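You operate a simulated robot arm through the tools that you are given. There is no shell and no other tool. Be economical: measure what you need, move in short steps, check, and stop when the job is done.

Carry out the task below with a simulated robot arm. There is one attempt and no reset: what you move stays moved.

TASK
Pump 3 doses into the run tube, swap it for the feed tube and pump 3 into that.
Fine: the run tube goes back into the white rack; the feed tube stays in the fill stand.

It is judged by the outcome, as a careful person would: the job done as asked, and still so three seconds after it is handed in. It fails if anything else is knocked over, pushed out of place, dropped, spilled or broken.

THE ROBOT
A 7-joint arm with a two-finger parallel gripper, fixed in place. Base frame: the origin is at the foot of the arm, x ahead of it, y to its left, z up; the work surface is at about z = 6. Lengths are in mm, angles in degrees, forces in N, time in s.
With the tool pointing down near the work surface it reaches from about 240 to 620 mm from the base axis. Its first joint turns from -66.0 to 66.0 degrees. Payload 2.6 kg.
Tool frame: the origin (TCP) lies between the finger pads and is the grasp point; the fingertips stand 30 mm ahead of it; z points along the fingers, y is the line along which they close. The gripper opens to 94 mm. The fingers are 28 mm wide and 10 mm thick; the gripper's body (50 by 96 mm) begins 55 mm behind the TCP.
Orientation is told as [roll, pitch, yaw] about the base's x, y, z axes, in that order, counted from this pose: with the fingers straight down and closing along the base's y, the tool's x points along the base's -x, its y along +y and its z along -z.

THE INTERFACE
- The arm moves only by the tool drive_tool. Its argument "deltas" is one flat list of numbers, 7 for each row, row after row: the closure in counts, from 0 (fully open) to 255 (shut), then the shift along the tool's x, y, z in mm, then the turn, a rotation vector about the tool's x, y, z in degrees. In form: [claw, tx, ty, tz, wx, wy, wz, claw, tx, ty, tz, wx, wy, wz, ...]. A call has 1 to 20 rows; each row shifts and turns the commanded pose from where the row before left it, along the tool's axes as they then stand. A row lasts 0.2 s, in which the tool goes at most 50 mm and 8.6 degrees; a call with a longer step from one row to the next is refused whole, and so is a gripper value outside its range. A pose out of reach is approached as far as the arm can. The call stops where the force on the tool passes 40 N (or 10 N more than at its start, if that is more) or the arm is blocked; 0.2 s more then pass. The fingers move at their own pace (about 72 mm/s each) and stop on an object; they squeeze with about 27 N. The grip force told is the motor's: it shows also when the fingers shut on nothing. Time passes only in rows, and 0.2 s behind the last, so rows that do not move let the fingers close. It gives the time, the measured TCP pose, the force on the tool (base axes), the opening and the grip force at its end, in the units of the frame above (readings bear some noise).
- Cameras (640 x 400 px; columns grow to the right, rows downward): "scene" is fixed at [53.8, 434.4, 569.4]; the picture's right is [-0.56, -0.83, 0.00], its down [-0.51, 0.34, -0.79] and it looks along [0.66, -0.44, -0.61] (base axes); focal length 217 px, centre (320, 200). "wrist" rides on the gripper at [-37, 0, -58] in the tool frame; the picture's right is [0.00, -1.00, 0.00], its down [0.97, 0.00, -0.24] and it looks along [0.24, 0.00, 0.97] (tool axes); focal length 218 px, centre (320, 200).
- get_image(camera): a new picture of that camera. No time passes.
- pixel_to_xyz(camera, pixels): for up to 12 pixels [column, row] of the newest picture of that camera ("zoom" is the newest enlarged one), the place [x, y, z] in the base frame of the surface seen there, good to about 2 mm, but the place of the scene camera against the robot may be out by one fixed shift of up to 25 mm in any direction. No time passes.
- enlarge(camera, box): a new picture of the part [left, top, right, bottom] of that camera's present view, enlarged. No time passes.
- finish_job(): hands the job in; it is judged then, once.

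Work in short steps. Measure before you move; look again where a grasp or a placing could have gone wrong, and mend it. You have 80 turns and 46 pictures in all, the two below and enlarged ones among them. Open the gripper and draw the arm clear of the work before you hand the job in, unless the task says otherwise; then end with one line.

The tools are called after ">>>" as name(argument=value, ...) on one line, values as JSON. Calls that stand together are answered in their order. drive_tool: Moves the arm, as the interface text tells. Its arguments: {"type":"object","properties":{"deltas":{"type":"array","items":{"type":"number"}}},"required":["deltas"]} The other tools are called the same way: get_image (camera) takes a picture; pixel_to_xyz (camera, pixels) gives the place of the surface under pixels of a picture; enlarge (camera, box) takes an enlarged picture of a part of a camera's view; finish_job () hands the job in.

At the start:

```text
clock: 0.0
eef_pos: [284.6, 221.7, 415.2]
orientation: [0.0, 0.0, 0.0]
ft_force: [0.3, 0.1, -0.2]
gripper_width: 94.1
finger_force: 0.2
```

scene: 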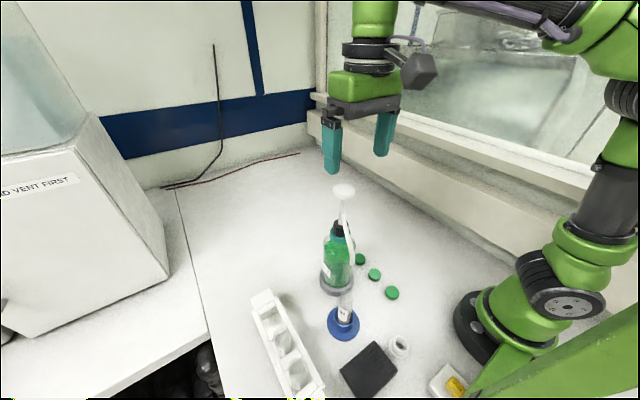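
wrist: 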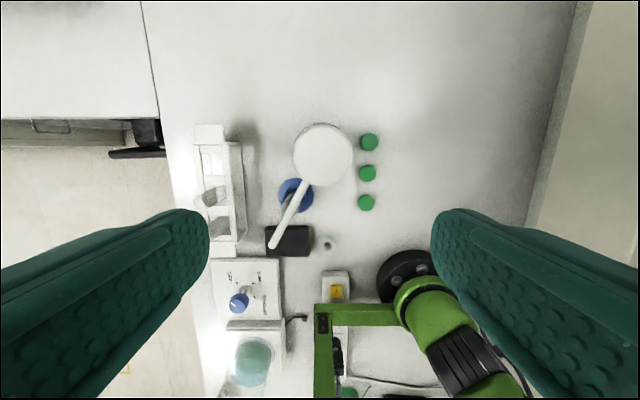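

The pictures show a pump bottle at about scene (338,250), a blue stand at (343,322) with a tube, and a white rack at (285,345). I'll enlarge both views for detail.

>>> enlarge(camera="scene", box=[230, 170, 480, 400])

>>> enlarge(camera="wrist", box=[180, 110, 400, 270])

```text
1.74 times, centred on (355, 285) of scene
```

zoom: 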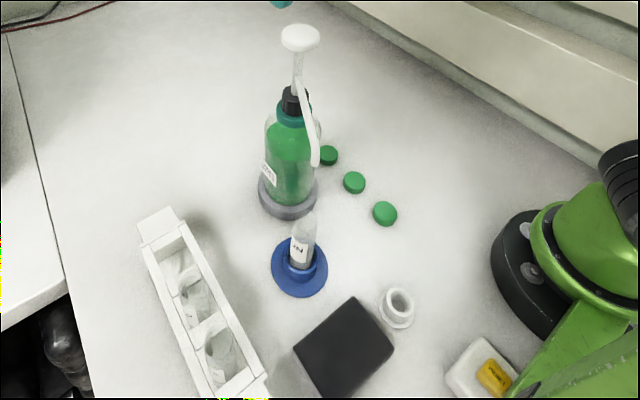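

```text
2.50 times, centred on (290, 190) of wrist
```

zoom: 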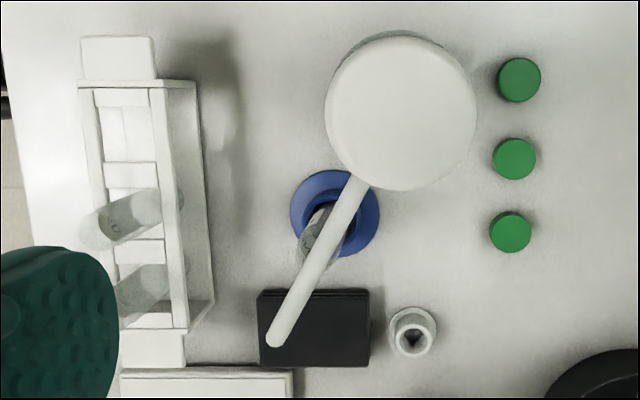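

I'll measure the key points in this wrist zoom (wrist is not subject to the scene shift): pump head, stand, rack tubes, caps.

>>> pixel_to_xyz(camera="zoom", pixels=[[400, 110], [272, 338], [355, 190], [337, 172], [320, 240], [95, 232], [155, 205], [125, 295], [118, 60], [130, 130], [413, 335], [315, 330]])

>>> enlarge(camera="scene", box=[240, 280, 370, 400])

```text
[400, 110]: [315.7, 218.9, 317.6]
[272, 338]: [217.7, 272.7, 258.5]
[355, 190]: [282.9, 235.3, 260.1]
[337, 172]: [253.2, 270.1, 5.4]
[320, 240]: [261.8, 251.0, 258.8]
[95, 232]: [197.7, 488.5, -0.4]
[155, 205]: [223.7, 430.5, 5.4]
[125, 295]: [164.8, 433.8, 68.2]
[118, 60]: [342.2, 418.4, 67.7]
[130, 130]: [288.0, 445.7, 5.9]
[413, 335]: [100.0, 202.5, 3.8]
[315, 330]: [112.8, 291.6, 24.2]
```

```text
3.33 times, centred on (305, 340) of scene
```

zoom: 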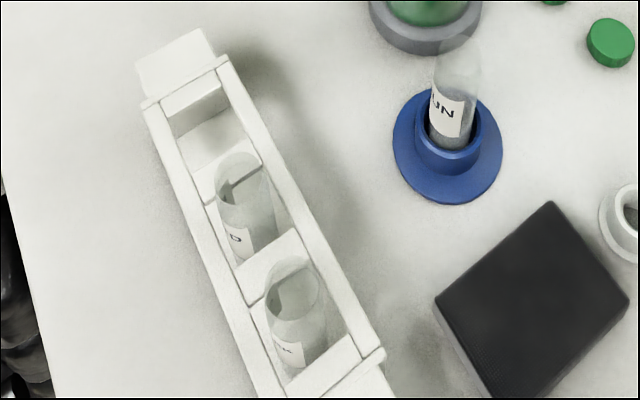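

The stand holds "RUN". In the rack, the far cell is empty, the middle tube reads "..D" and the near one "..K". I'll measure them in this scene zoom.

>>> pixel_to_xyz(camera="zoom", pixels=[[447, 118], [458, 45], [447, 142], [236, 240], [240, 160], [287, 355], [290, 262], [210, 130], [222, 62], [150, 105], [265, 158], [375, 355]])

>>> pixel_to_xyz(camera="scene", pixels=[[344, 189], [350, 262], [392, 292], [374, 274], [360, 259], [338, 225], [336, 255]])

>>> pixel_to_xyz(camera="wrist", pixels=[[369, 142], [368, 173], [366, 203], [296, 195], [229, 145], [229, 235], [200, 235], [200, 145], [222, 197]])

```text
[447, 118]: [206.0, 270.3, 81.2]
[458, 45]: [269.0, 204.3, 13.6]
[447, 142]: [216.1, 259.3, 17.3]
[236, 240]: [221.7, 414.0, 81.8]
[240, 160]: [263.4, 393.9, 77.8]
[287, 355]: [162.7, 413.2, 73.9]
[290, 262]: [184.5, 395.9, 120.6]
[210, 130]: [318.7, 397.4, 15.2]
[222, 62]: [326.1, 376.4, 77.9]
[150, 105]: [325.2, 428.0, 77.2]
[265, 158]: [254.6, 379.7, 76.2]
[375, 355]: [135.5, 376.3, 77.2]
```

```text
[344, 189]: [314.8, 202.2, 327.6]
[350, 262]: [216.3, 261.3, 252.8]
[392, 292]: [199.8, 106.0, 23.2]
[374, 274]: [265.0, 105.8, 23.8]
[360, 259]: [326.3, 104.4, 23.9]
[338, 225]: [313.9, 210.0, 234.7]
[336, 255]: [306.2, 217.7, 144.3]
```

```text
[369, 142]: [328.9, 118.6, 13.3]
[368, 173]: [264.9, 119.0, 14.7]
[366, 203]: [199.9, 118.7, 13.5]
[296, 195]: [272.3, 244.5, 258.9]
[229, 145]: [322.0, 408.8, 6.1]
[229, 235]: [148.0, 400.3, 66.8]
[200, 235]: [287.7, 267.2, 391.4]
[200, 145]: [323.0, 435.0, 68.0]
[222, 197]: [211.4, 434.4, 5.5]
```

Comparing the caps and pump head in both views, the scene camera reads about (0,-13.5,+10) off. The pump head top is at (316,219.5,318) and the spout tip (218,273,258) is over the stand. I'll close the gripper, centre it above the head and come down to just above it.

>>> drive_tool(deltas=[255, -16, -1, 0, 0, 0, 0, 255, -15, -1, 0, 0, 0, 0, 255, 0, 0, 0, 0, 0, 0, 255, 0, 0, 25, 0, 0, 0, 255, 0, 0, 25, 0, 0, 0, 255, 0, 0, 8, 0, 0, 0, 255, 0, 0, 0, 0, 0, 0])

>>> get_image(camera="wrist")

>>> enlarge(camera="scene", box=[260, 140, 420, 260])

```text
clock: 1.6
eef_pos: [316.6, 220.1, 358.1]
orientation: [0.0, 0.0, 0.0]
ft_force: [-0.1, -0.6, 0.0]
gripper_width: 0.1
finger_force: 27.0
```

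```text
40 pictures are left
```

wrist: 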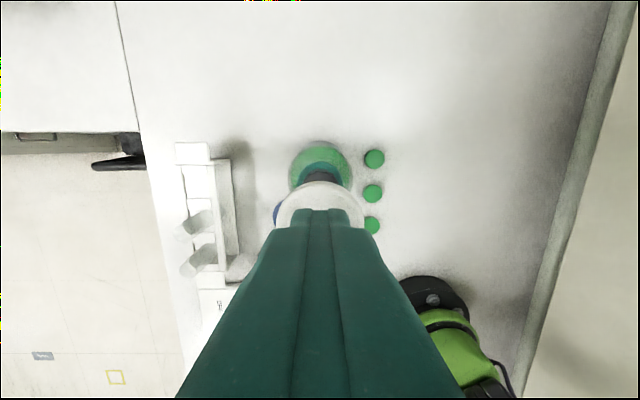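

```text
3.33 times, centred on (340, 200) of scene
```

zoom: 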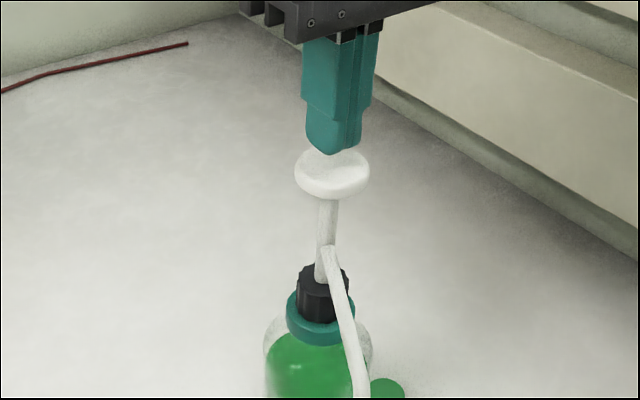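

The fingers are centred about 10 mm above the head. Now I'll press slowly to find the contact and the stroke.

>>> drive_tool(deltas=[255, 0, 0, 5, 0, 0, 0, 255, 0, 0, 5, 0, 0, 0, 255, 0, 0, 5, 0, 0, 0, 255, 0, 0, 5, 0, 0, 0, 255, 0, 0, 4, 0, 0, 0])

>>> enlarge(camera="scene", box=[260, 160, 420, 360])

```text
clock: 2.8
eef_pos: [315.8, 219.7, 334.0]
orientation: [0.1, 0.0, 0.0]
ft_force: [0.9, 1.1, 3.0]
gripper_width: 0.1
finger_force: 26.5
```

```text
2.00 times, centred on (340, 260) of scene
```

zoom: 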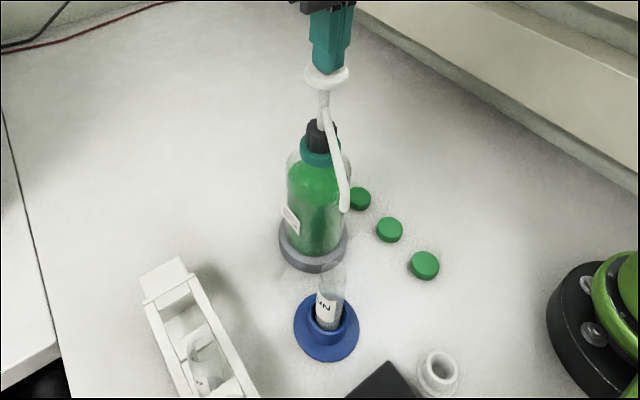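

In contact at 3 N and the head is going down. I'll continue slowly to the bottom of the stroke.

>>> drive_tool(deltas=[255, 0, 0, 4, 0, 0, 0, 255, 0, 0, 4, 0, 0, 0, 255, 0, 0, 4, 0, 0, 0])

```text
clock: 3.6
eef_pos: [315.9, 219.5, 321.3]
orientation: [-0.1, 0.1, -0.1]
ft_force: [-1.4, -2.6, 3.8]
gripper_width: 0.0
finger_force: 27.0
```

>>> drive_tool(deltas=[255, 0, 0, 3, 0, 0, 0, 255, 0, 0, 3, 0, 0, 0, 255, 0, 0, 3, 0, 0, 0])

>>> enlarge(camera="scene", box=[260, 160, 420, 360])

```text
clock: 4.4
eef_pos: [316.3, 219.8, 316.0]
orientation: [0.1, -0.3, 0.0]
ft_force: [-9.9, -10.4, 34.0]
gripper_width: 0.0
finger_force: 26.9
```

```text
2.00 times, centred on (340, 260) of scene
```

zoom: 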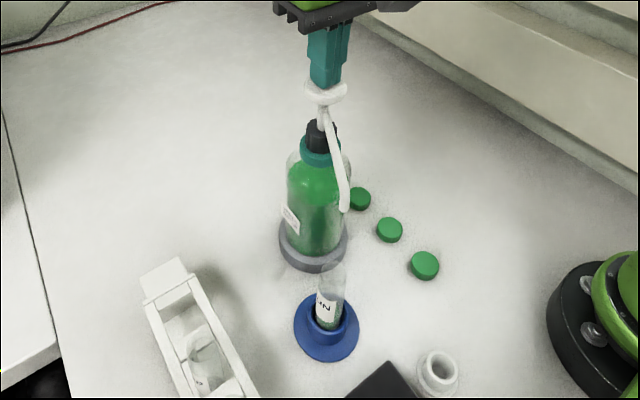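

It bottomed at TCP z≈316 (34 N), about a 30 mm stroke, and green is showing in the tube. I'll release fully, let the pump rise, and do stroke 2.

>>> drive_tool(deltas=[255, 0, 0, -8, 0, 0, 0, 255, 0, 0, -8, 0, 0, 0, 255, 0, 0, -8, 0, 0, 0, 255, 0, 0, -8, 0, 0, 0, 255, 0, 0, -8, 0, 0, 0, 255, 0, 0, -2, 0, 0, 0, 255, 0, 0, 0, 0, 0, 0, 255, 0, 0, 0, 0, 0, 0, 255, 0, 0, 0, 0, 0, 0, 255, 0, 0, 0, 0, 0, 0])

>>> enlarge(camera="scene", box=[290, 240, 390, 350])

>>> get_image(camera="scene")

```text
clock: 6.6
eef_pos: [315.7, 219.6, 354.6]
orientation: [0.0, -0.1, -0.1]
ft_force: [0.0, 0.8, -0.7]
gripper_width: 0.0
finger_force: 26.4
```

```text
3.64 times, centred on (340, 295) of scene
```

zoom: 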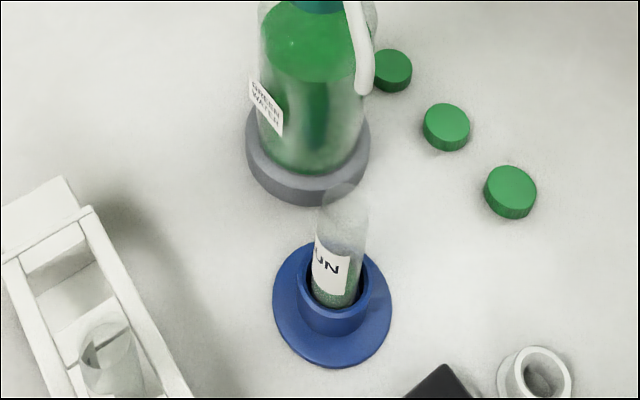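

```text
35 pictures are left
```

scene: 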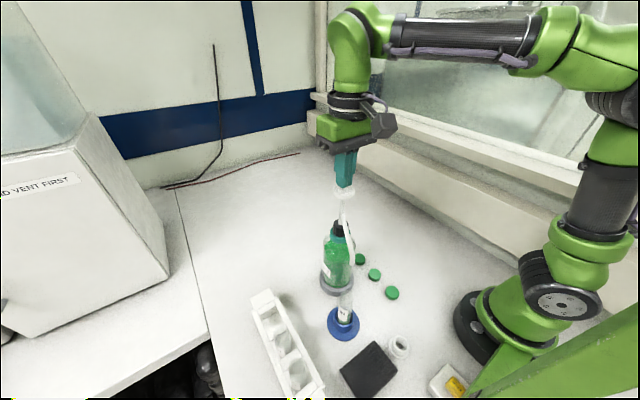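

The first dose is in the tube and the head rose again. Stroke 2 now, then a release, with a check that it bottomed.

>>> drive_tool(deltas=[255, 0, 0, 7, 0, 0, 0, 255, 0, 0, 6, 0, 0, 0, 255, 0, 0, 6, 0, 0, 0, 255, 0, 0, 6, 0, 0, 0, 255, 0, 0, 6, 0, 0, 0, 255, 0, 0, 5, 0, 0, 0, 255, 0, 0, 3, 0, 0, 0, 255, 0, 0, 2, 0, 0, 0])

```text
clock: 8.4
eef_pos: [316.8, 220.1, 314.8]
orientation: [0.1, -0.4, 0.0]
ft_force: [1.0, -3.4, 20.7]
gripper_width: 0.2
finger_force: 26.9
```

Bottomed (21 N). I'll release fully and wait.

>>> drive_tool(deltas=[255, 0, 0, -8, 0, 0, 0, 255, 0, 0, -8, 0, 0, 0, 255, 0, 0, -8, 0, 0, 0, 255, 0, 0, -8, 0, 0, 0, 255, 0, 0, -8, 0, 0, 0, 255, 0, 0, -1, 0, 0, 0, 255, 0, 0, 0, 0, 0, 0, 255, 0, 0, 0, 0, 0, 0, 255, 0, 0, 0, 0, 0, 0, 255, 0, 0, 0, 0, 0, 0])

>>> enlarge(camera="scene", box=[290, 240, 390, 350])

```text
clock: 10.6
eef_pos: [316.9, 219.9, 354.3]
orientation: [0.0, 0.0, 0.0]
ft_force: [-0.5, 0.2, -0.4]
gripper_width: 0.0
finger_force: 26.8
```

```text
3.64 times, centred on (340, 295) of scene
```

zoom: 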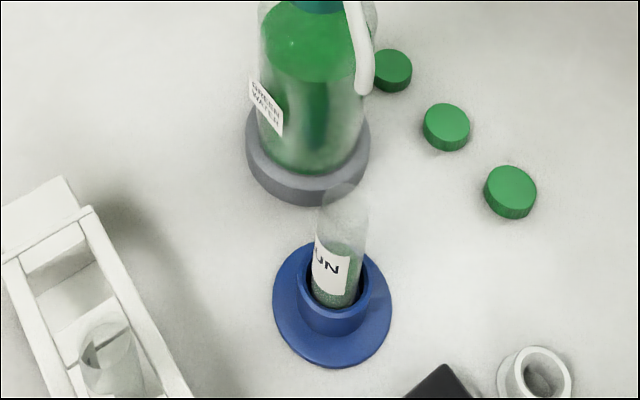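

The liquid level rose to about zoom row 243. Now stroke 3.

>>> drive_tool(deltas=[255, 0, 0, 7, 0, 0, 0, 255, 0, 0, 6, 0, 0, 0, 255, 0, 0, 6, 0, 0, 0, 255, 0, 0, 6, 0, 0, 0, 255, 0, 0, 6, 0, 0, 0, 255, 0, 0, 5, 0, 0, 0, 255, 0, 0, 3, 0, 0, 0, 255, 0, 0, 2, 0, 0, 0])

```text
clock: 12.4
eef_pos: [317.6, 218.4, 315.8]
orientation: [0.1, -0.3, -0.1]
ft_force: [-5.1, -6.4, 25.5]
gripper_width: 0.1
finger_force: 26.7
```

Bottomed (25 N). I'll release, rise well clear, and check the tube level.

>>> drive_tool(deltas=[255, 0, 0, -8, 0, 0, 0, 255, 0, 0, -8, 0, 0, 0, 255, 0, 0, -8, 0, 0, 0, 255, 0, 0, -8, 0, 0, 0, 255, 0, 0, -8, 0, 0, 0, 255, 0, 0, -20, 0, 0, 0, 255, 0, 0, -20, 0, 0, 0, 255, 0, 0, -10, 0, 0, 0, 0, 0, 30, 0, 0, 0, 0, 0, 0, 40, 0, 0, 0, 0, 0, 0, 40, 0, 0, 0, 0, 0, 0, 40, 0, 0, 0, 0, 0, 20, 30, 0, 0, 0, 0, 0, 20, 20, 0, 0, 0, 0, 0, 0, 0, 0, 0, 0, 0])

>>> enlarge(camera="scene", box=[290, 240, 390, 350])

>>> get_image(camera="wrist")

```text
clock: 15.6
eef_pos: [272.1, 410.8, 394.1]
orientation: [0.1, -0.1, 0.0]
ft_force: [0.9, 0.7, -0.3]
gripper_width: 94.0
finger_force: 0.0
out of reach, approached as far as the arm can: row 13, 14
```

```text
3.64 times, centred on (340, 295) of scene
```

zoom: 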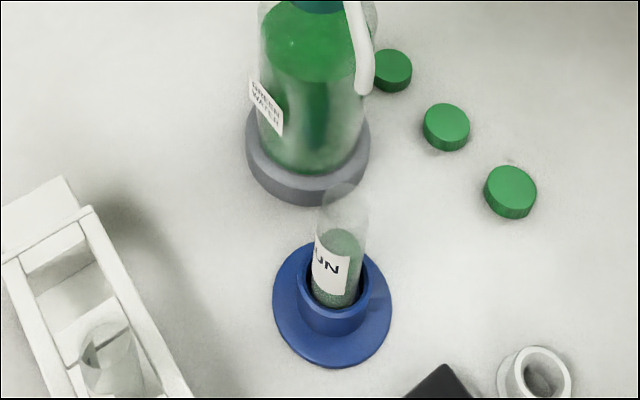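

```text
32 pictures are left
```

wrist: 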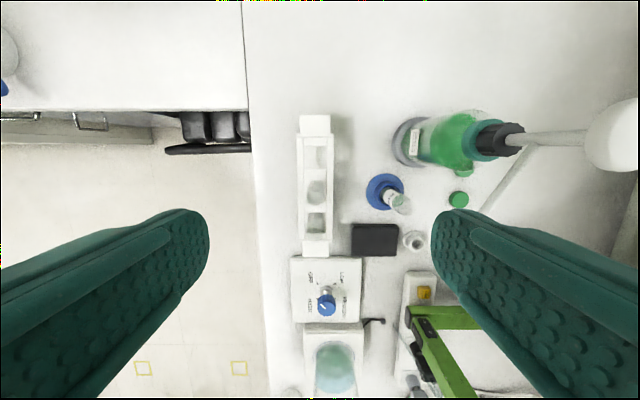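

Three doses are in (level ~ row 233). Now I'll zoom on the rack and stand from here to measure the tubes.

>>> enlarge(camera="wrist", box=[280, 110, 440, 270])

```text
2.50 times, centred on (360, 190) of wrist
```

zoom: 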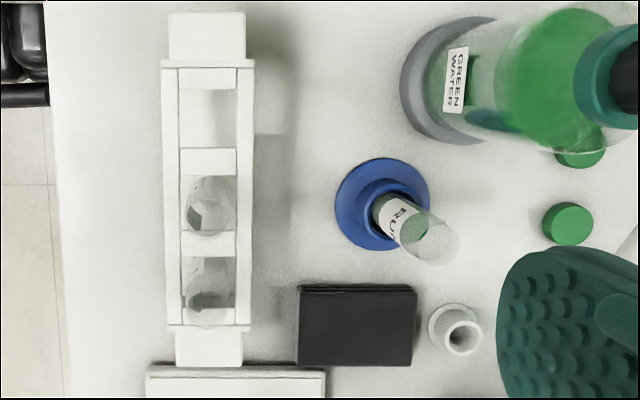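

>>> pixel_to_xyz(camera="zoom", pixels=[[208, 160], [208, 243], [173, 160], [245, 160], [208, 80], [208, 70], [208, 207], [437, 262], [456, 235], [340, 205], [428, 205], [200, 212]])

```text
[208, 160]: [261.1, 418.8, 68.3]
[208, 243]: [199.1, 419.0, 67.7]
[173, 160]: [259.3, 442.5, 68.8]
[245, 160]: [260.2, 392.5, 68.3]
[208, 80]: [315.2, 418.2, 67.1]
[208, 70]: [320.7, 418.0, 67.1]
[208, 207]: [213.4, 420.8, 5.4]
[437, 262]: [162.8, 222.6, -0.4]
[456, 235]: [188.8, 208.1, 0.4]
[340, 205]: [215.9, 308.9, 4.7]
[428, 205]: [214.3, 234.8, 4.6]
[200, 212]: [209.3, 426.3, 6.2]
```

Rack centre line is at y≈418, with the top at z 68. The empty far cell is near (291,418) and the FEED cell near (229,418). The RUN tube axis is about (217,274) with its mouth at z≈115. The spout blocks a vertical approach, so I'll descend, yaw 55° and lean the hand 30° back toward the base.

>>> drive_tool(deltas=[90, 0, 0, 30, 0, 0, 0, 90, 0, 0, 30, 0, 0, 0, 90, 0, 0, 20, 0, 0, 0, 90, 0, 0, 0, 0, 0, -8, 90, 0, 0, 0, 0, 0, -8, 90, 0, 0, 0, 0, 0, -8, 90, 0, 0, 0, 0, 0, -8, 90, 0, 0, 0, 0, 0, -8, 90, 0, 0, 0, 0, 0, -8, 90, 0, 0, 0, 0, 0, -7, 90, 0, 0, 0, 0, -7.5, 0, 90, 0, 0, 0, 0, -7.5, 0, 90, 0, 0, 0, 0, -7.5, 0, 90, 0, 0, 0, 0, -7.5, 0, 90, 0, 0, 0, 0, 0, 0])

>>> get_image(camera="wrist")

>>> get_image(camera="scene")

```text
clock: 18.8
eef_pos: [270.5, 412.3, 315.8]
orientation: [0.2, -30.1, 54.9]
ft_force: [0.4, -0.4, -0.4]
gripper_width: 60.7
finger_force: 0.0
```

```text
30 pictures are left
```

wrist: 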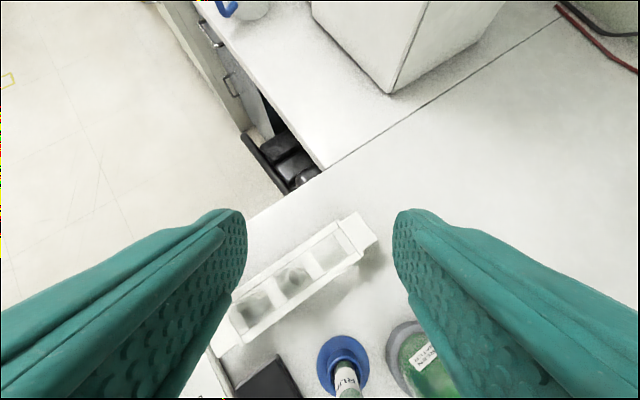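

```text
29 pictures are left
```

scene: 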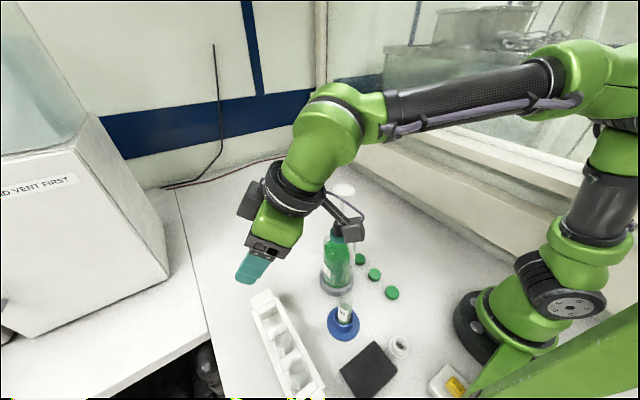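

The tilt was reached. The dark box at scene (250,200) on the wrist's outer side could come near the spout, so I'll measure its extent.

>>> pixel_to_xyz(camera="scene", pixels=[[240, 212], [246, 192], [260, 183], [250, 205], [255, 215], [247, 262], [265, 247], [275, 225]])

>>> enlarge(camera="scene", box=[220, 160, 380, 300])

```text
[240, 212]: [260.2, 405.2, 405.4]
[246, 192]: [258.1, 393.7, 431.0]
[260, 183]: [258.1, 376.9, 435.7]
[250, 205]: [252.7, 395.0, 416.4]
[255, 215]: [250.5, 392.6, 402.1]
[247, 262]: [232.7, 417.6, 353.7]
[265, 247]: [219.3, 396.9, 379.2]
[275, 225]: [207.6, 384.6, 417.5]
```

```text
2.86 times, centred on (300, 230) of scene
```

zoom: 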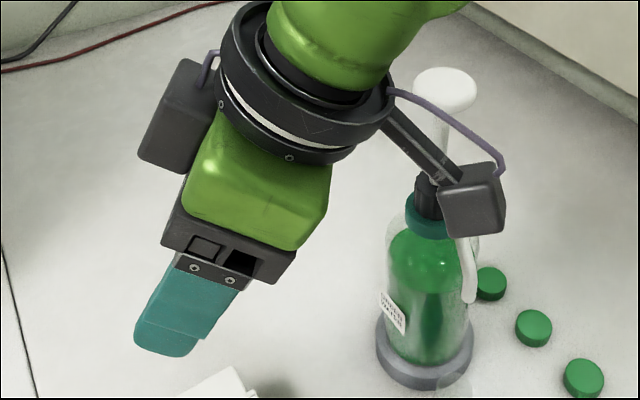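

The box reaches about 50 mm off the tool axis, at 70–100 mm back. A 38° lean gives it more room under the spout. I'll add the tilt and go to a waypoint at about (170,335,230), beside the spout.

>>> drive_tool(deltas=[90, 0, 0, 0, 0, -8, 0, 90, 29.6, 7.6, -1.4, 0, 0, 0, 90, 29.6, 7.6, -1.4, 0, 0, 0, 90, 29.6, 7.6, -1.4, 0, 0, 0, 90, 29.6, 7.6, -1.4, 0, 0, 0, 90, 29.6, 7.6, -1.4, 0, 0, 0, 90, 0, 0, 0, 0, 0, 0])

>>> get_image(camera="scene")

>>> get_image(camera="wrist")

```text
clock: 20.4
eef_pos: [172.2, 336.6, 231.1]
orientation: [0.0, -38.0, 55.0]
ft_force: [0.1, 0.4, -0.8]
gripper_width: 61.0
finger_force: 0.1
```

```text
27 pictures are left
```

scene: 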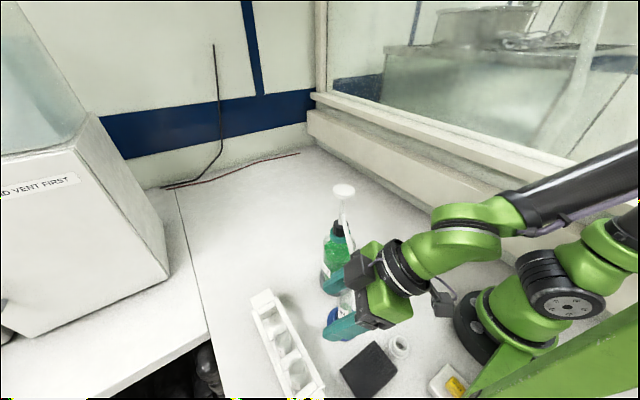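

```text
26 pictures are left
```

wrist: 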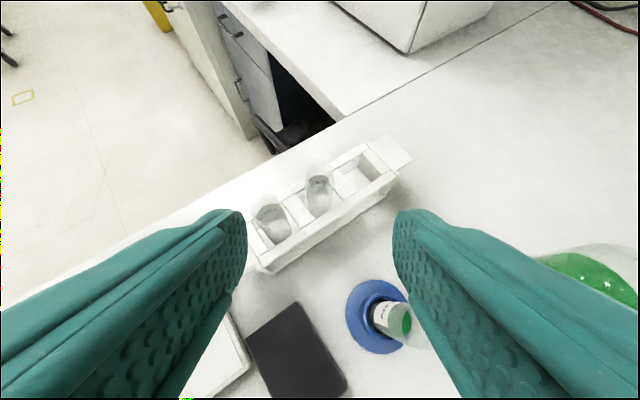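

The waypoint was reached cleanly. I'll zoom on the rack from this oblique view to confirm the tube heights, labels and FEED position.

>>> enlarge(camera="wrist", box=[240, 130, 420, 280])

```text
2.67 times, centred on (330, 205) of wrist
```

zoom: 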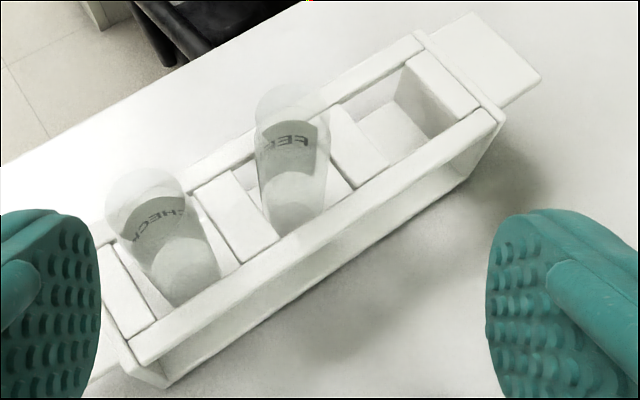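

FEED and CHECK are both readable. I'll measure points on the FEED tube and the empty cell.

>>> pixel_to_xyz(camera="zoom", pixels=[[275, 140], [292, 138], [310, 135], [290, 86], [292, 215], [300, 180], [320, 110], [345, 140], [240, 210], [432, 85], [400, 120], [165, 215]])

```text
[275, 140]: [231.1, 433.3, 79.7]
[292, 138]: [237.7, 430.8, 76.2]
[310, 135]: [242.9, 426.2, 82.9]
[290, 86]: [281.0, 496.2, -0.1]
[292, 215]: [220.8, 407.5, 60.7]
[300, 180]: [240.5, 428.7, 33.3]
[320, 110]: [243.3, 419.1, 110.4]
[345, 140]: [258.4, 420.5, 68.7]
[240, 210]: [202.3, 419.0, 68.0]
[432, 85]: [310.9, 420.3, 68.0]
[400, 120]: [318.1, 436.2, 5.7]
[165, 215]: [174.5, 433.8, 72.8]
```

FEED axis is ≈(231,420), radius 13, top ≈112; RUN is ≈(217,275.5). I'll go to the pre-grasp about 80 mm back along the tool axis, first down and in, then sideways under the spout.

>>> drive_tool(deltas=[90, 32.5, 0, 1.7, 0, 0, 0, 90, 32.5, 0, 1.7, 0, 0, 0, 90, 32.5, 0, 1.7, 0, 0, 0, 90, 0, -24, 0, 0, 0, 0, 90, 0, -24, 0, 0, 0, 0, 90, 0, -23.8, 0, 0, 0, 0, 90, 0, 0, 0, 0, 0, 0])

>>> get_image(camera="wrist")

>>> get_image(camera="scene")

```text
clock: 22.0
eef_pos: [197.0, 253.1, 179.2]
orientation: [0.0, -37.9, 55.0]
ft_force: [-0.4, -0.7, -0.5]
gripper_width: 60.8
finger_force: 0.0
out of reach, approached as far as the arm can: row 3, 4, 6
```

```text
24 pictures are left
```

wrist: 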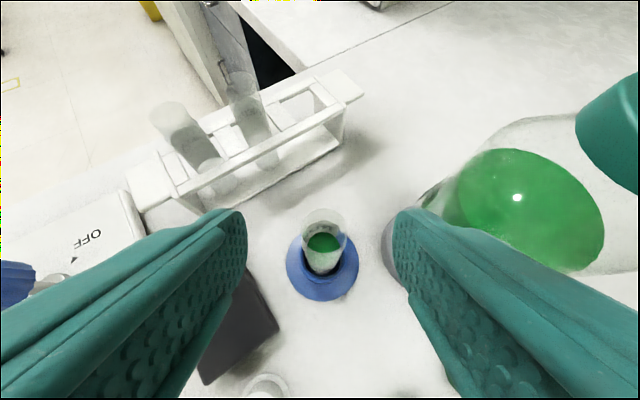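

```text
23 pictures are left
```

scene: 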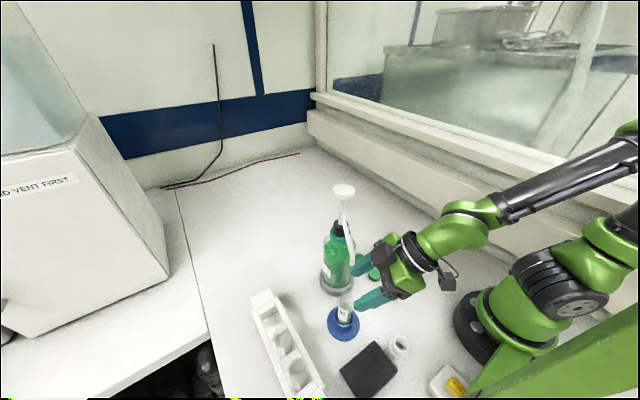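

The tube mouth is centred between the fingers at wrist (325,222). The arm stopped short at (197,253,179) because of its reach limit. I'll take a small step along the axis to see where the commanded pose stands.

>>> drive_tool(deltas=[90, 5, -3, 20, 0, 0, 0, 90, 0, 0, 0, 0, 0, 0])

```text
clock: 22.6
eef_pos: [204.2, 259.0, 158.9]
orientation: [0.1, -38.0, 55.1]
ft_force: [-0.3, 0.3, -0.2]
gripper_width: 60.8
finger_force: 0.1
```

The commanded pose follows the actual one. I'll go on to the grasp at (217,275.5,104) and close.

>>> drive_tool(deltas=[90, 5.8, -0.4, 18.7, 0, 0, 0, 90, 5.8, -0.3, 18.7, 0, 0, 0, 90, 5.8, -0.3, 18.7, 0, 0, 0, 90, 0, 0, 0, 0, 0, 0])

>>> get_image(camera="wrist")

>>> enlarge(camera="scene", box=[260, 180, 440, 380])

```text
clock: 23.6
eef_pos: [206.7, 268.9, 138.3]
orientation: [0.8, -37.5, 55.4]
ft_force: [-0.7, 0.3, 0.1]
gripper_width: 60.9
finger_force: 0.0
out of reach, approached as far as the arm can: row 1, 2, 3
```

```text
22 pictures are left
```

wrist: 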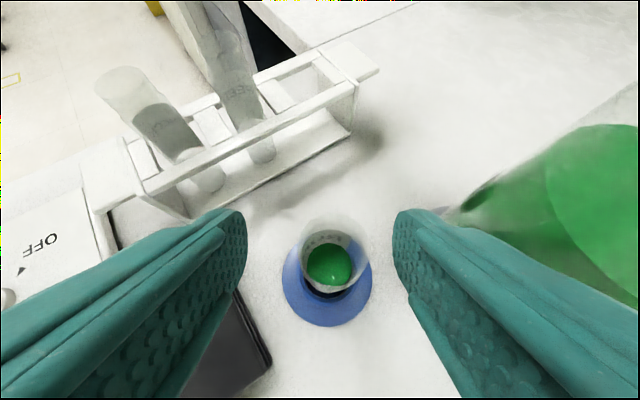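

```text
2.00 times, centred on (350, 280) of scene
```

zoom: 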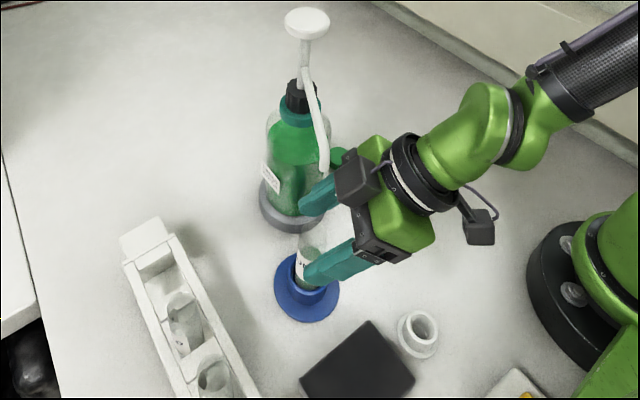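

The arm can't go in that far at a 38° lean, so I'll ease the tilt to about 32°. First I'll measure the stand cup height, spout end and camera box to know the clearances.

>>> pixel_to_xyz(camera="zoom", pixels=[[325, 168], [320, 130], [340, 160], [345, 205], [372, 150], [298, 288], [295, 262], [303, 240], [303, 252], [355, 150]])

>>> pixel_to_xyz(camera="wrist", pixels=[[328, 295], [368, 265], [362, 290], [295, 290], [305, 226], [330, 219], [365, 235], [328, 325]])

```text
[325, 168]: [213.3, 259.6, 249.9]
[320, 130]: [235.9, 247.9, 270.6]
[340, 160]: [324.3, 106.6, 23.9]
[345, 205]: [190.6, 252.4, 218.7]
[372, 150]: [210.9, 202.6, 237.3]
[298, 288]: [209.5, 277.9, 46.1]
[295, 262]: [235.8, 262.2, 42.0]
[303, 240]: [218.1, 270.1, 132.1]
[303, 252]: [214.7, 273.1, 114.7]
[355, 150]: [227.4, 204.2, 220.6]
```

```text
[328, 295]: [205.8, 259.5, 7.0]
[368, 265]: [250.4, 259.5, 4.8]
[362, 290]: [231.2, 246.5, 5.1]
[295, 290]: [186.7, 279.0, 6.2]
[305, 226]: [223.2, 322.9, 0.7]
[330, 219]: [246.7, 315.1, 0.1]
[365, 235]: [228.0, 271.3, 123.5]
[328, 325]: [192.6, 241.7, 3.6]
```

Cup rim is at z≈33, tube mouth at z≈124 and spout tip at z≈240. Swinging the hand to yaw 85° brings the wrist to a larger radius and allows a ~42° lean. I'll back off upward the way I came, then yaw by 30° there.

>>> drive_tool(deltas=[90, -3.5, -0.4, -14.5, 0, 0, 0, 90, -3.5, -0.4, -14.5, 0, 0, 0, 90, -3.5, -0.3, -14.5, 0, 0, 0, 90, 0, 0, 0, -4.62, 0, -5.91, 90, 0, 0, 0, -4.62, 0, -5.91, 90, 0, 0, 0, -4.62, 0, -5.91, 90, 0, 0, 0, -4.62, 0, -5.91, 90, 0, 0, 0, 0, 0, 0])

>>> enlarge(camera="scene", box=[260, 170, 440, 370])

```text
clock: 25.4
eef_pos: [203.6, 261.2, 161.1]
orientation: [0.1, -38.0, 85.1]
ft_force: [-0.3, -0.4, 0.4]
gripper_width: 61.1
finger_force: 0.0
out of reach, approached as far as the arm can: row 2
```

```text
2.00 times, centred on (350, 270) of scene
```

zoom: 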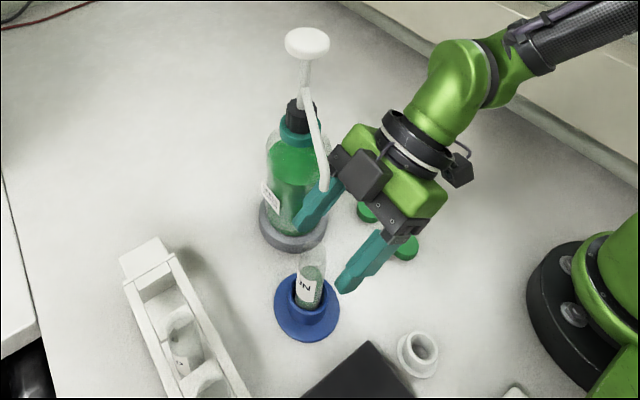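

Yaw 85° was reached freely with the spout clear. Next I'll move to the pre-grasp behind the tube and add 4° of lean.

>>> drive_tool(deltas=[90, 13, -6, -3.5, 0, 0, 0, 90, 13, -6.1, -3.5, 0, 0, 0, 90, 0, 0, 0, 0, -4, 0, 90, 0, 0, 0, 0, 0, 0])

>>> get_image(camera="wrist")

```text
clock: 26.4
eef_pos: [211.9, 234.9, 150.7]
orientation: [0.0, -42.0, 85.0]
ft_force: [-0.4, 0.1, 0.5]
gripper_width: 60.9
finger_force: 0.1
```

```text
19 pictures are left
```

wrist: 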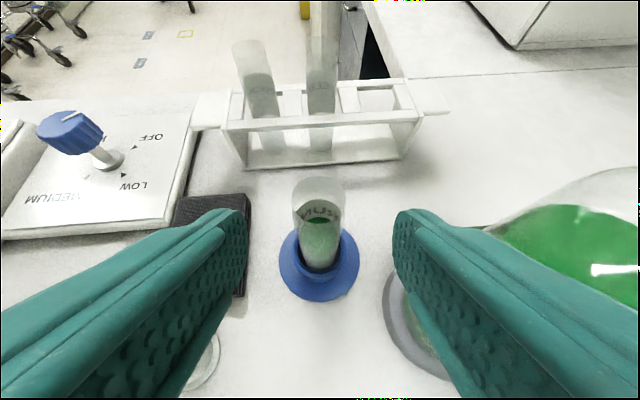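

The RUN tube is centred between the fingers (col 319). I'll advance 60 mm along the tool axis.

>>> drive_tool(deltas=[90, 0, -0.7, 20, 0, 0, 0, 90, 0, 0, 20, 0, 0, 0, 90, 0, 0, 20, 0, 0, 0, 90, 0, 0, 0, 0, 0, 0])

>>> get_image(camera="wrist")

>>> enlarge(camera="scene", box=[260, 170, 440, 370])

```text
clock: 27.4
eef_pos: [215.5, 277.2, 105.4]
orientation: [0.1, -42.0, 85.0]
ft_force: [-0.5, 0.4, -1.0]
gripper_width: 60.8
finger_force: 0.0
```

```text
18 pictures are left
```

wrist: 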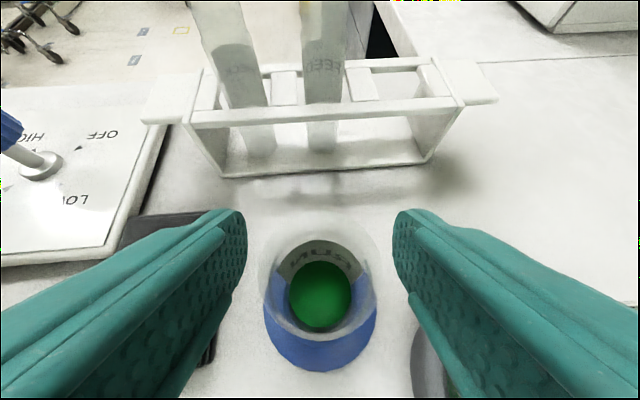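

```text
2.00 times, centred on (350, 270) of scene
```

zoom: 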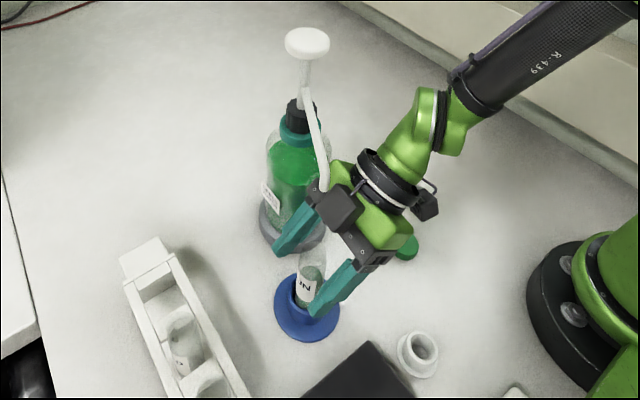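

The tube is well centred between the fingers. Closing now.

>>> drive_tool(deltas=[150, 0, 0, 0, 0, 0, 0, 175, 0, 0, 0, 0, 0, 0, 255, 0, 0, 0, 0, 0, 0, 255, 0, 0, 0, 0, 0, 0, 255, 0, 0, 0, 0, 0, 0])

```text
clock: 28.6
eef_pos: [214.4, 275.9, 105.0]
orientation: [0.0, -42.0, 85.0]
ft_force: [0.2, 0.5, -0.2]
gripper_width: 30.9
finger_force: 27.4
```

Gripped at 31 mm width. I'll lift straight up slowly by about 32 mm.

>>> drive_tool(deltas=[255, -5.35, 0, -5.95, 0, 0, 0, 255, -5.35, 0, -5.95, 0, 0, 0, 255, -5.35, 0, -5.95, 0, 0, 0, 255, -5.35, 0, -5.95, 0, 0, 0])

>>> enlarge(camera="scene", box=[280, 180, 400, 350])

```text
clock: 29.6
eef_pos: [214.9, 274.2, 137.0]
orientation: [0.1, -41.9, 84.9]
ft_force: [0.0, -0.1, -0.2]
gripper_width: 30.9
finger_force: 27.5
```

```text
2.35 times, centred on (340, 265) of scene
```

zoom: 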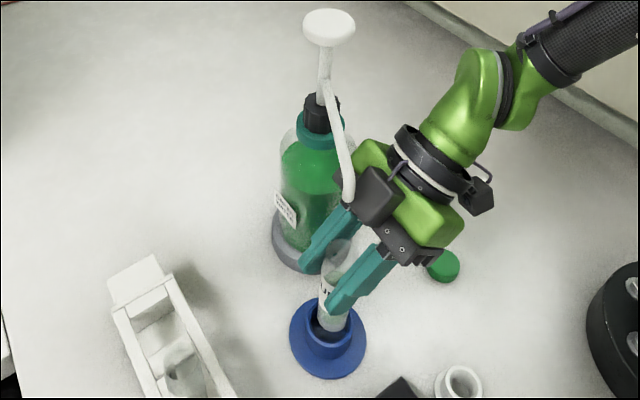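

RUN is lifted free. Moving straight on toward the rack would bring the spout against the wrist. So I'll lift a little more, swing the yaw to 70°, and slide sideways toward (183,311), away from the spout.

>>> drive_tool(deltas=[255, -4, 0, -4.5, 0, 0, 0, 255, 0, 0, 0, 5.02, 0, 5.57, 255, 0, 0, 0, 5.02, 0, 5.57, 255, -4.4, 10.7, 4, 0, 0, 0, 255, -4.4, 10.7, 4, 0, 0, 0, 255, -4.4, 10.7, 4, 0, 0, 0, 255, -4.4, 10.7, 4, 0, 0, 0])

>>> enlarge(camera="scene", box=[260, 180, 440, 380])

```text
clock: 31.2
eef_pos: [182.8, 313.1, 145.3]
orientation: [0.1, -42.0, 70.0]
ft_force: [0.0, -0.2, -0.8]
gripper_width: 31.1
finger_force: 27.1
```

```text
2.00 times, centred on (350, 280) of scene
```

zoom: 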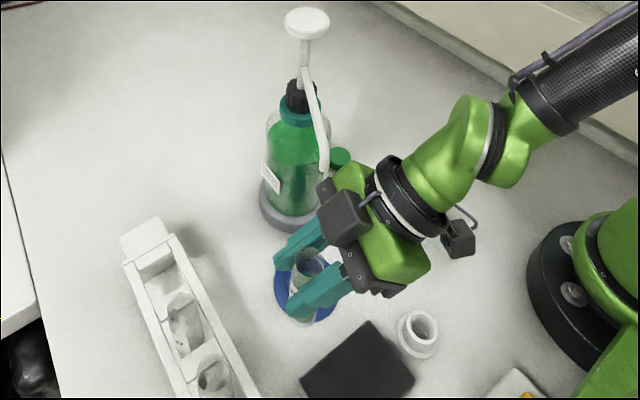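

Stand and pump are undisturbed. I'll continue around to (165,340,175), then up to (178,372,245), above the rack tubes.

>>> drive_tool(deltas=[255, -17.2, 13.1, -4.7, 0, 0, 0, 255, -17.2, 13.1, -4.7, 0, 0, 0, 255, -24.1, -0.4, -9.6, 0, 0, 0, 255, -24.1, -0.4, -9.6, 0, 0, 0, 255, -24.1, -0.4, -9.6, 0, 0, 0, 255, 0, 0, 0, 0, 0, 0])

```text
clock: 32.6
eef_pos: [178.5, 370.1, 242.4]
orientation: [0.0, -41.9, 70.0]
ft_force: [0.6, -0.1, -0.7]
gripper_width: 30.7
finger_force: 26.9
```

I'll now move over the empty far cell while gradually turning the yaw to 33°, which keeps the spout off the wrist's side.

>>> drive_tool(deltas=[255, 0, 0, 0, 5.02, 0, 5.57, 255, -24, -16, 19.6, 0, 0, 0, 255, 0, 0, 0, 5.02, 0, 5.57, 255, -25.3, -11.9, 20.8, 0, 0, 0, 255, 0, 0, 0, 5.02, 0, 5.57, 255, -16.3, -17.9, 14.6, 0, 0, 0, 255, 0, 0, 0, 5.02, 0, 5.57, 255, -18.1, -15.3, 16.3, 0, 0, 0, 255, 0, 0, 0, 4.7, 0, 5.2, 255, 0, 0, 0, 0, 0, 0])

>>> get_image(camera="scene")

>>> get_image(camera="wrist")

```text
clock: 34.8
eef_pos: [291.4, 418.3, 247.5]
orientation: [0.0, -42.0, 33.0]
ft_force: [-0.6, 1.1, -1.1]
gripper_width: 30.7
finger_force: 26.9
```

```text
14 pictures are left
```

scene: 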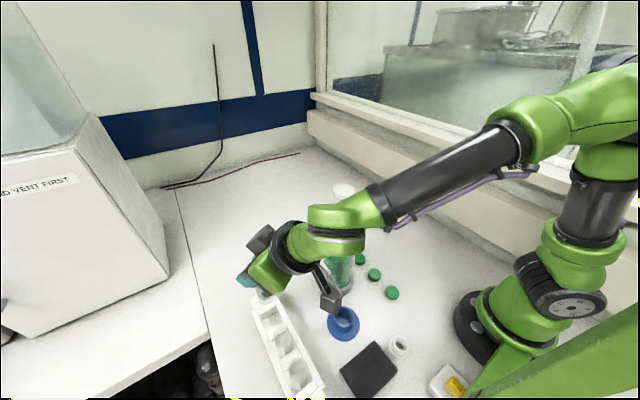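

```text
13 pictures are left
```

wrist: 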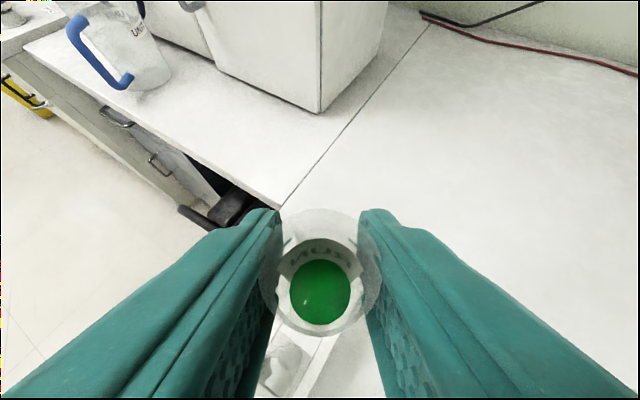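

RUN is held above the far cell. The hexagon arm at scene (330,300) hangs low, so I'll measure it before descending 140 mm.

>>> pixel_to_xyz(camera="scene", pixels=[[329, 303], [336, 305], [322, 300], [329, 312], [328, 280], [318, 262], [355, 243], [345, 215], [294, 268], [264, 297]])

>>> enlarge(camera="scene", box=[230, 180, 390, 360])

```text
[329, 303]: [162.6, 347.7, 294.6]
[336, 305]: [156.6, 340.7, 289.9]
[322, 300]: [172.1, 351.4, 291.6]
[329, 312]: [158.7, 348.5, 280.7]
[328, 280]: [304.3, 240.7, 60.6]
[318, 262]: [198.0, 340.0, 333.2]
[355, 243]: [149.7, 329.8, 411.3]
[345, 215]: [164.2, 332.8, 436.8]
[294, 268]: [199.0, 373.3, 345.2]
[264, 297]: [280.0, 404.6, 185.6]
```

```text
2.22 times, centred on (310, 270) of scene
```

zoom: 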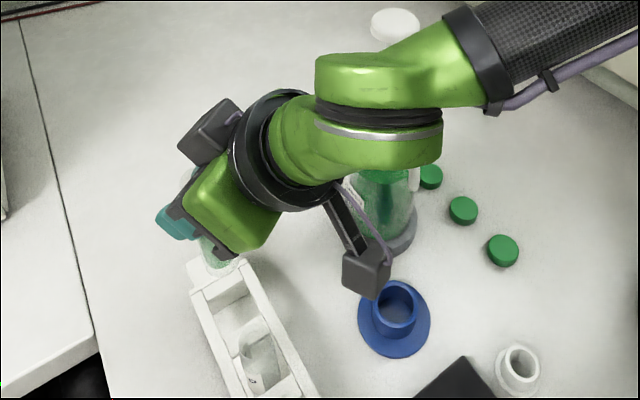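

Hexagon will be at about (163,361,130) after the descent, which is clear. I'll also check where the forearm lies relative to the spout and head.

>>> pixel_to_xyz(camera="scene", pixels=[[400, 195], [450, 170], [375, 205], [385, 222], [410, 205], [500, 140], [330, 212], [365, 225]])

```text
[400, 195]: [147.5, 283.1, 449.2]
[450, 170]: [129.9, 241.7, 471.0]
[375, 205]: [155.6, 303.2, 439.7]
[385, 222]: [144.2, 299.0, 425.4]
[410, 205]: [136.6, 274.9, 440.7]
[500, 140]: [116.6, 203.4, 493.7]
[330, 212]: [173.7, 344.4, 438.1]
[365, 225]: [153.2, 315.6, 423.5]
```

The forearm axis runs near (170,281), only about 45 mm beside the spout tip, which is tight once lowered. I'll turn the yaw further to 18° to move the wrist away from it, then re-measure.

>>> drive_tool(deltas=[255, 0, 0, 0, 5.02, 0, 5.57, 255, 0, 0, 0, 5.02, 0, 5.57, 255, 0, 0, 0, 0, 0, 0])

>>> get_image(camera="scene")

```text
clock: 35.6
eef_pos: [292.4, 419.3, 245.8]
orientation: [0.0, -42.0, 17.9]
ft_force: [-1.0, -0.8, -0.1]
gripper_width: 30.4
finger_force: 26.3
```

```text
11 pictures are left
```

scene: 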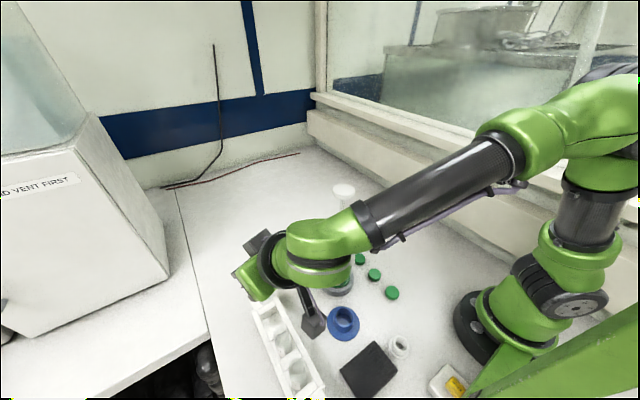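

>>> pixel_to_xyz(camera="scene", pixels=[[312, 325], [385, 215], [372, 225], [420, 190], [345, 230], [450, 175], [310, 250], [355, 262], [260, 290], [320, 230]])

```text
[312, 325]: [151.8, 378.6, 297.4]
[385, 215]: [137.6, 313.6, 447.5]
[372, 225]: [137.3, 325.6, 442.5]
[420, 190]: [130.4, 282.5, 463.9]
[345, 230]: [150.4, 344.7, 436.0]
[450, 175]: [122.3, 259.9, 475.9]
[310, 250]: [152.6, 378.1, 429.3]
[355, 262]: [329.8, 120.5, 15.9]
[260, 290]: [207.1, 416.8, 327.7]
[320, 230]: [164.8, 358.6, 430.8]
```

The forearm is now well clear of the spout line. I'll lower the tube to just above the rack and check alignment.

>>> drive_tool(deltas=[255, 16.5, -0.6, 16.7, 0, 0, 0, 255, 15.6, 0, 17.3, 0, 0, 0, 255, 15.2, 0, 16.8, 0, 0, 0, 255, 0, 0, 0, 0, 0, 0])

>>> enlarge(camera="scene", box=[220, 220, 340, 400])

```text
clock: 36.6
eef_pos: [290.0, 415.4, 178.8]
orientation: [0.0, -42.0, 18.1]
ft_force: [0.8, -0.3, -1.5]
gripper_width: 30.6
finger_force: 27.0
```

```text
2.22 times, centred on (280, 310) of scene
```

zoom: 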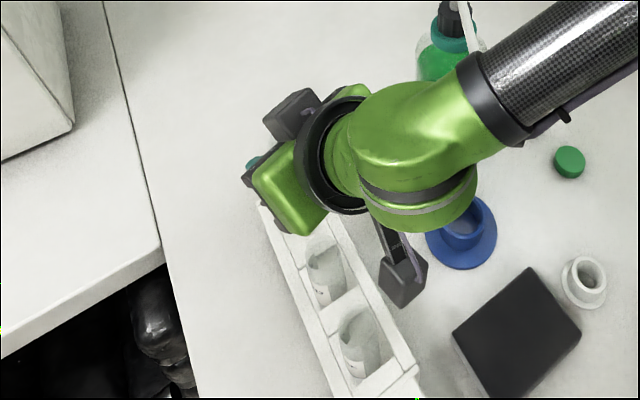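

I'll apply a small centring correction and look with the wrist camera before entering the cell.

>>> drive_tool(deltas=[255, -1.6, 1.9, 1.5, 0, 0, 0, 255, 0, 0, 0, 0, 0, 0])

>>> get_image(camera="wrist")

```text
clock: 37.2
eef_pos: [292.4, 419.4, 176.7]
orientation: [-0.1, -42.0, 17.9]
ft_force: [-0.3, 0.5, -0.7]
gripper_width: 30.7
finger_force: 27.2
```

```text
9 pictures are left
```

wrist: 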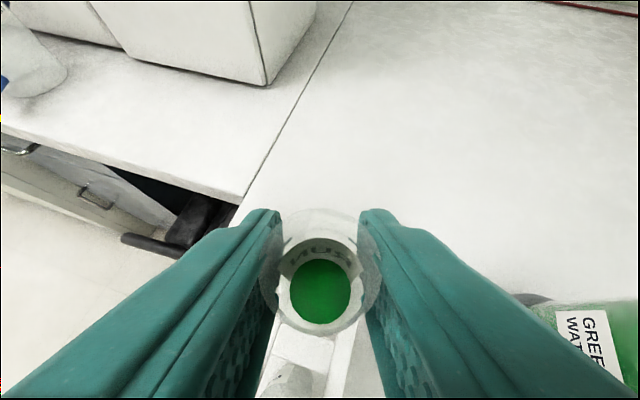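

The position reads (292,419), consistent with the cell centre within noise. I'll lower it 40 mm in small steps, watching the force.

>>> drive_tool(deltas=[255, 5.35, 0, 5.94, 0, 0, 0, 255, 5.35, 0, 5.94, 0, 0, 0, 255, 5.35, 0, 5.94, 0, 0, 0, 255, 5.35, 0, 5.94, 0, 0, 0, 255, 5.35, 0, 5.94, 0, 0, 0, 255, 0, 0, 0, 0, 0, 0])

```text
clock: 38.6
eef_pos: [292.2, 419.7, 137.5]
orientation: [-0.1, -41.9, 18.1]
ft_force: [0.1, -0.1, -0.4]
gripper_width: 30.3
finger_force: 27.0
```

No contact force, so the tube is entering the cell. Next I'll go down toward z≈110.

>>> drive_tool(deltas=[255, 5.35, -0.9, 5.94, 0, 0, 0, 255, 5.35, 0, 5.94, 0, 0, 0, 255, 4, 0, 4.45, 0, 0, 0, 255, 2.7, 0, 3, 0, 0, 0, 255, 0, 0, 0, 0, 0, 0])

>>> enlarge(camera="scene", box=[220, 220, 340, 400])

```text
clock: 39.8
eef_pos: [295.2, 419.1, 111.7]
orientation: [0.0, -42.0, 18.0]
ft_force: [0.0, -0.9, -0.3]
gripper_width: 30.4
finger_force: 26.9
```

```text
2.22 times, centred on (280, 310) of scene
```

zoom: 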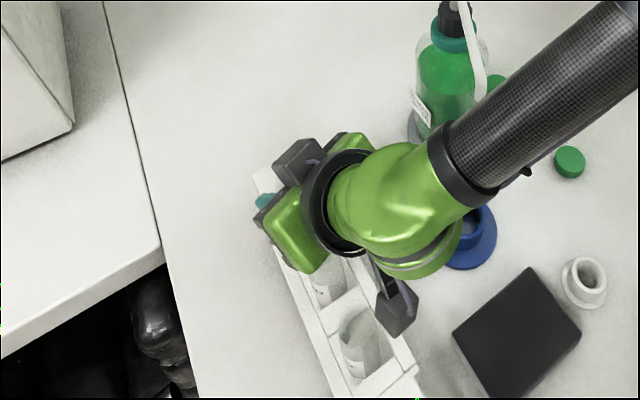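

Still force-free at z 112. I'll continue in 2 mm steps to touch down.

>>> drive_tool(deltas=[255, 1.3, 0, 1.5, 0, 0, 0, 255, 1.3, 0, 1.5, 0, 0, 0, 255, 0, 0, 0, 0, 0, 0])

```text
clock: 40.6
eef_pos: [293.8, 420.2, 107.8]
orientation: [0.1, -42.1, 17.9]
ft_force: [0.3, -1.4, -0.8]
gripper_width: 30.7
finger_force: 26.9
```

>>> drive_tool(deltas=[255, 1, 0, 1.1, 0, 0, 0, 255, 1, 0, 1.1, 0, 0, 0, 255, 0, 0, 0, 0, 0, 0])

```text
clock: 41.4
eef_pos: [293.3, 420.2, 105.0]
orientation: [-0.1, -42.0, 18.0]
ft_force: [0.5, 0.5, 0.1]
gripper_width: 30.4
finger_force: 27.4
```

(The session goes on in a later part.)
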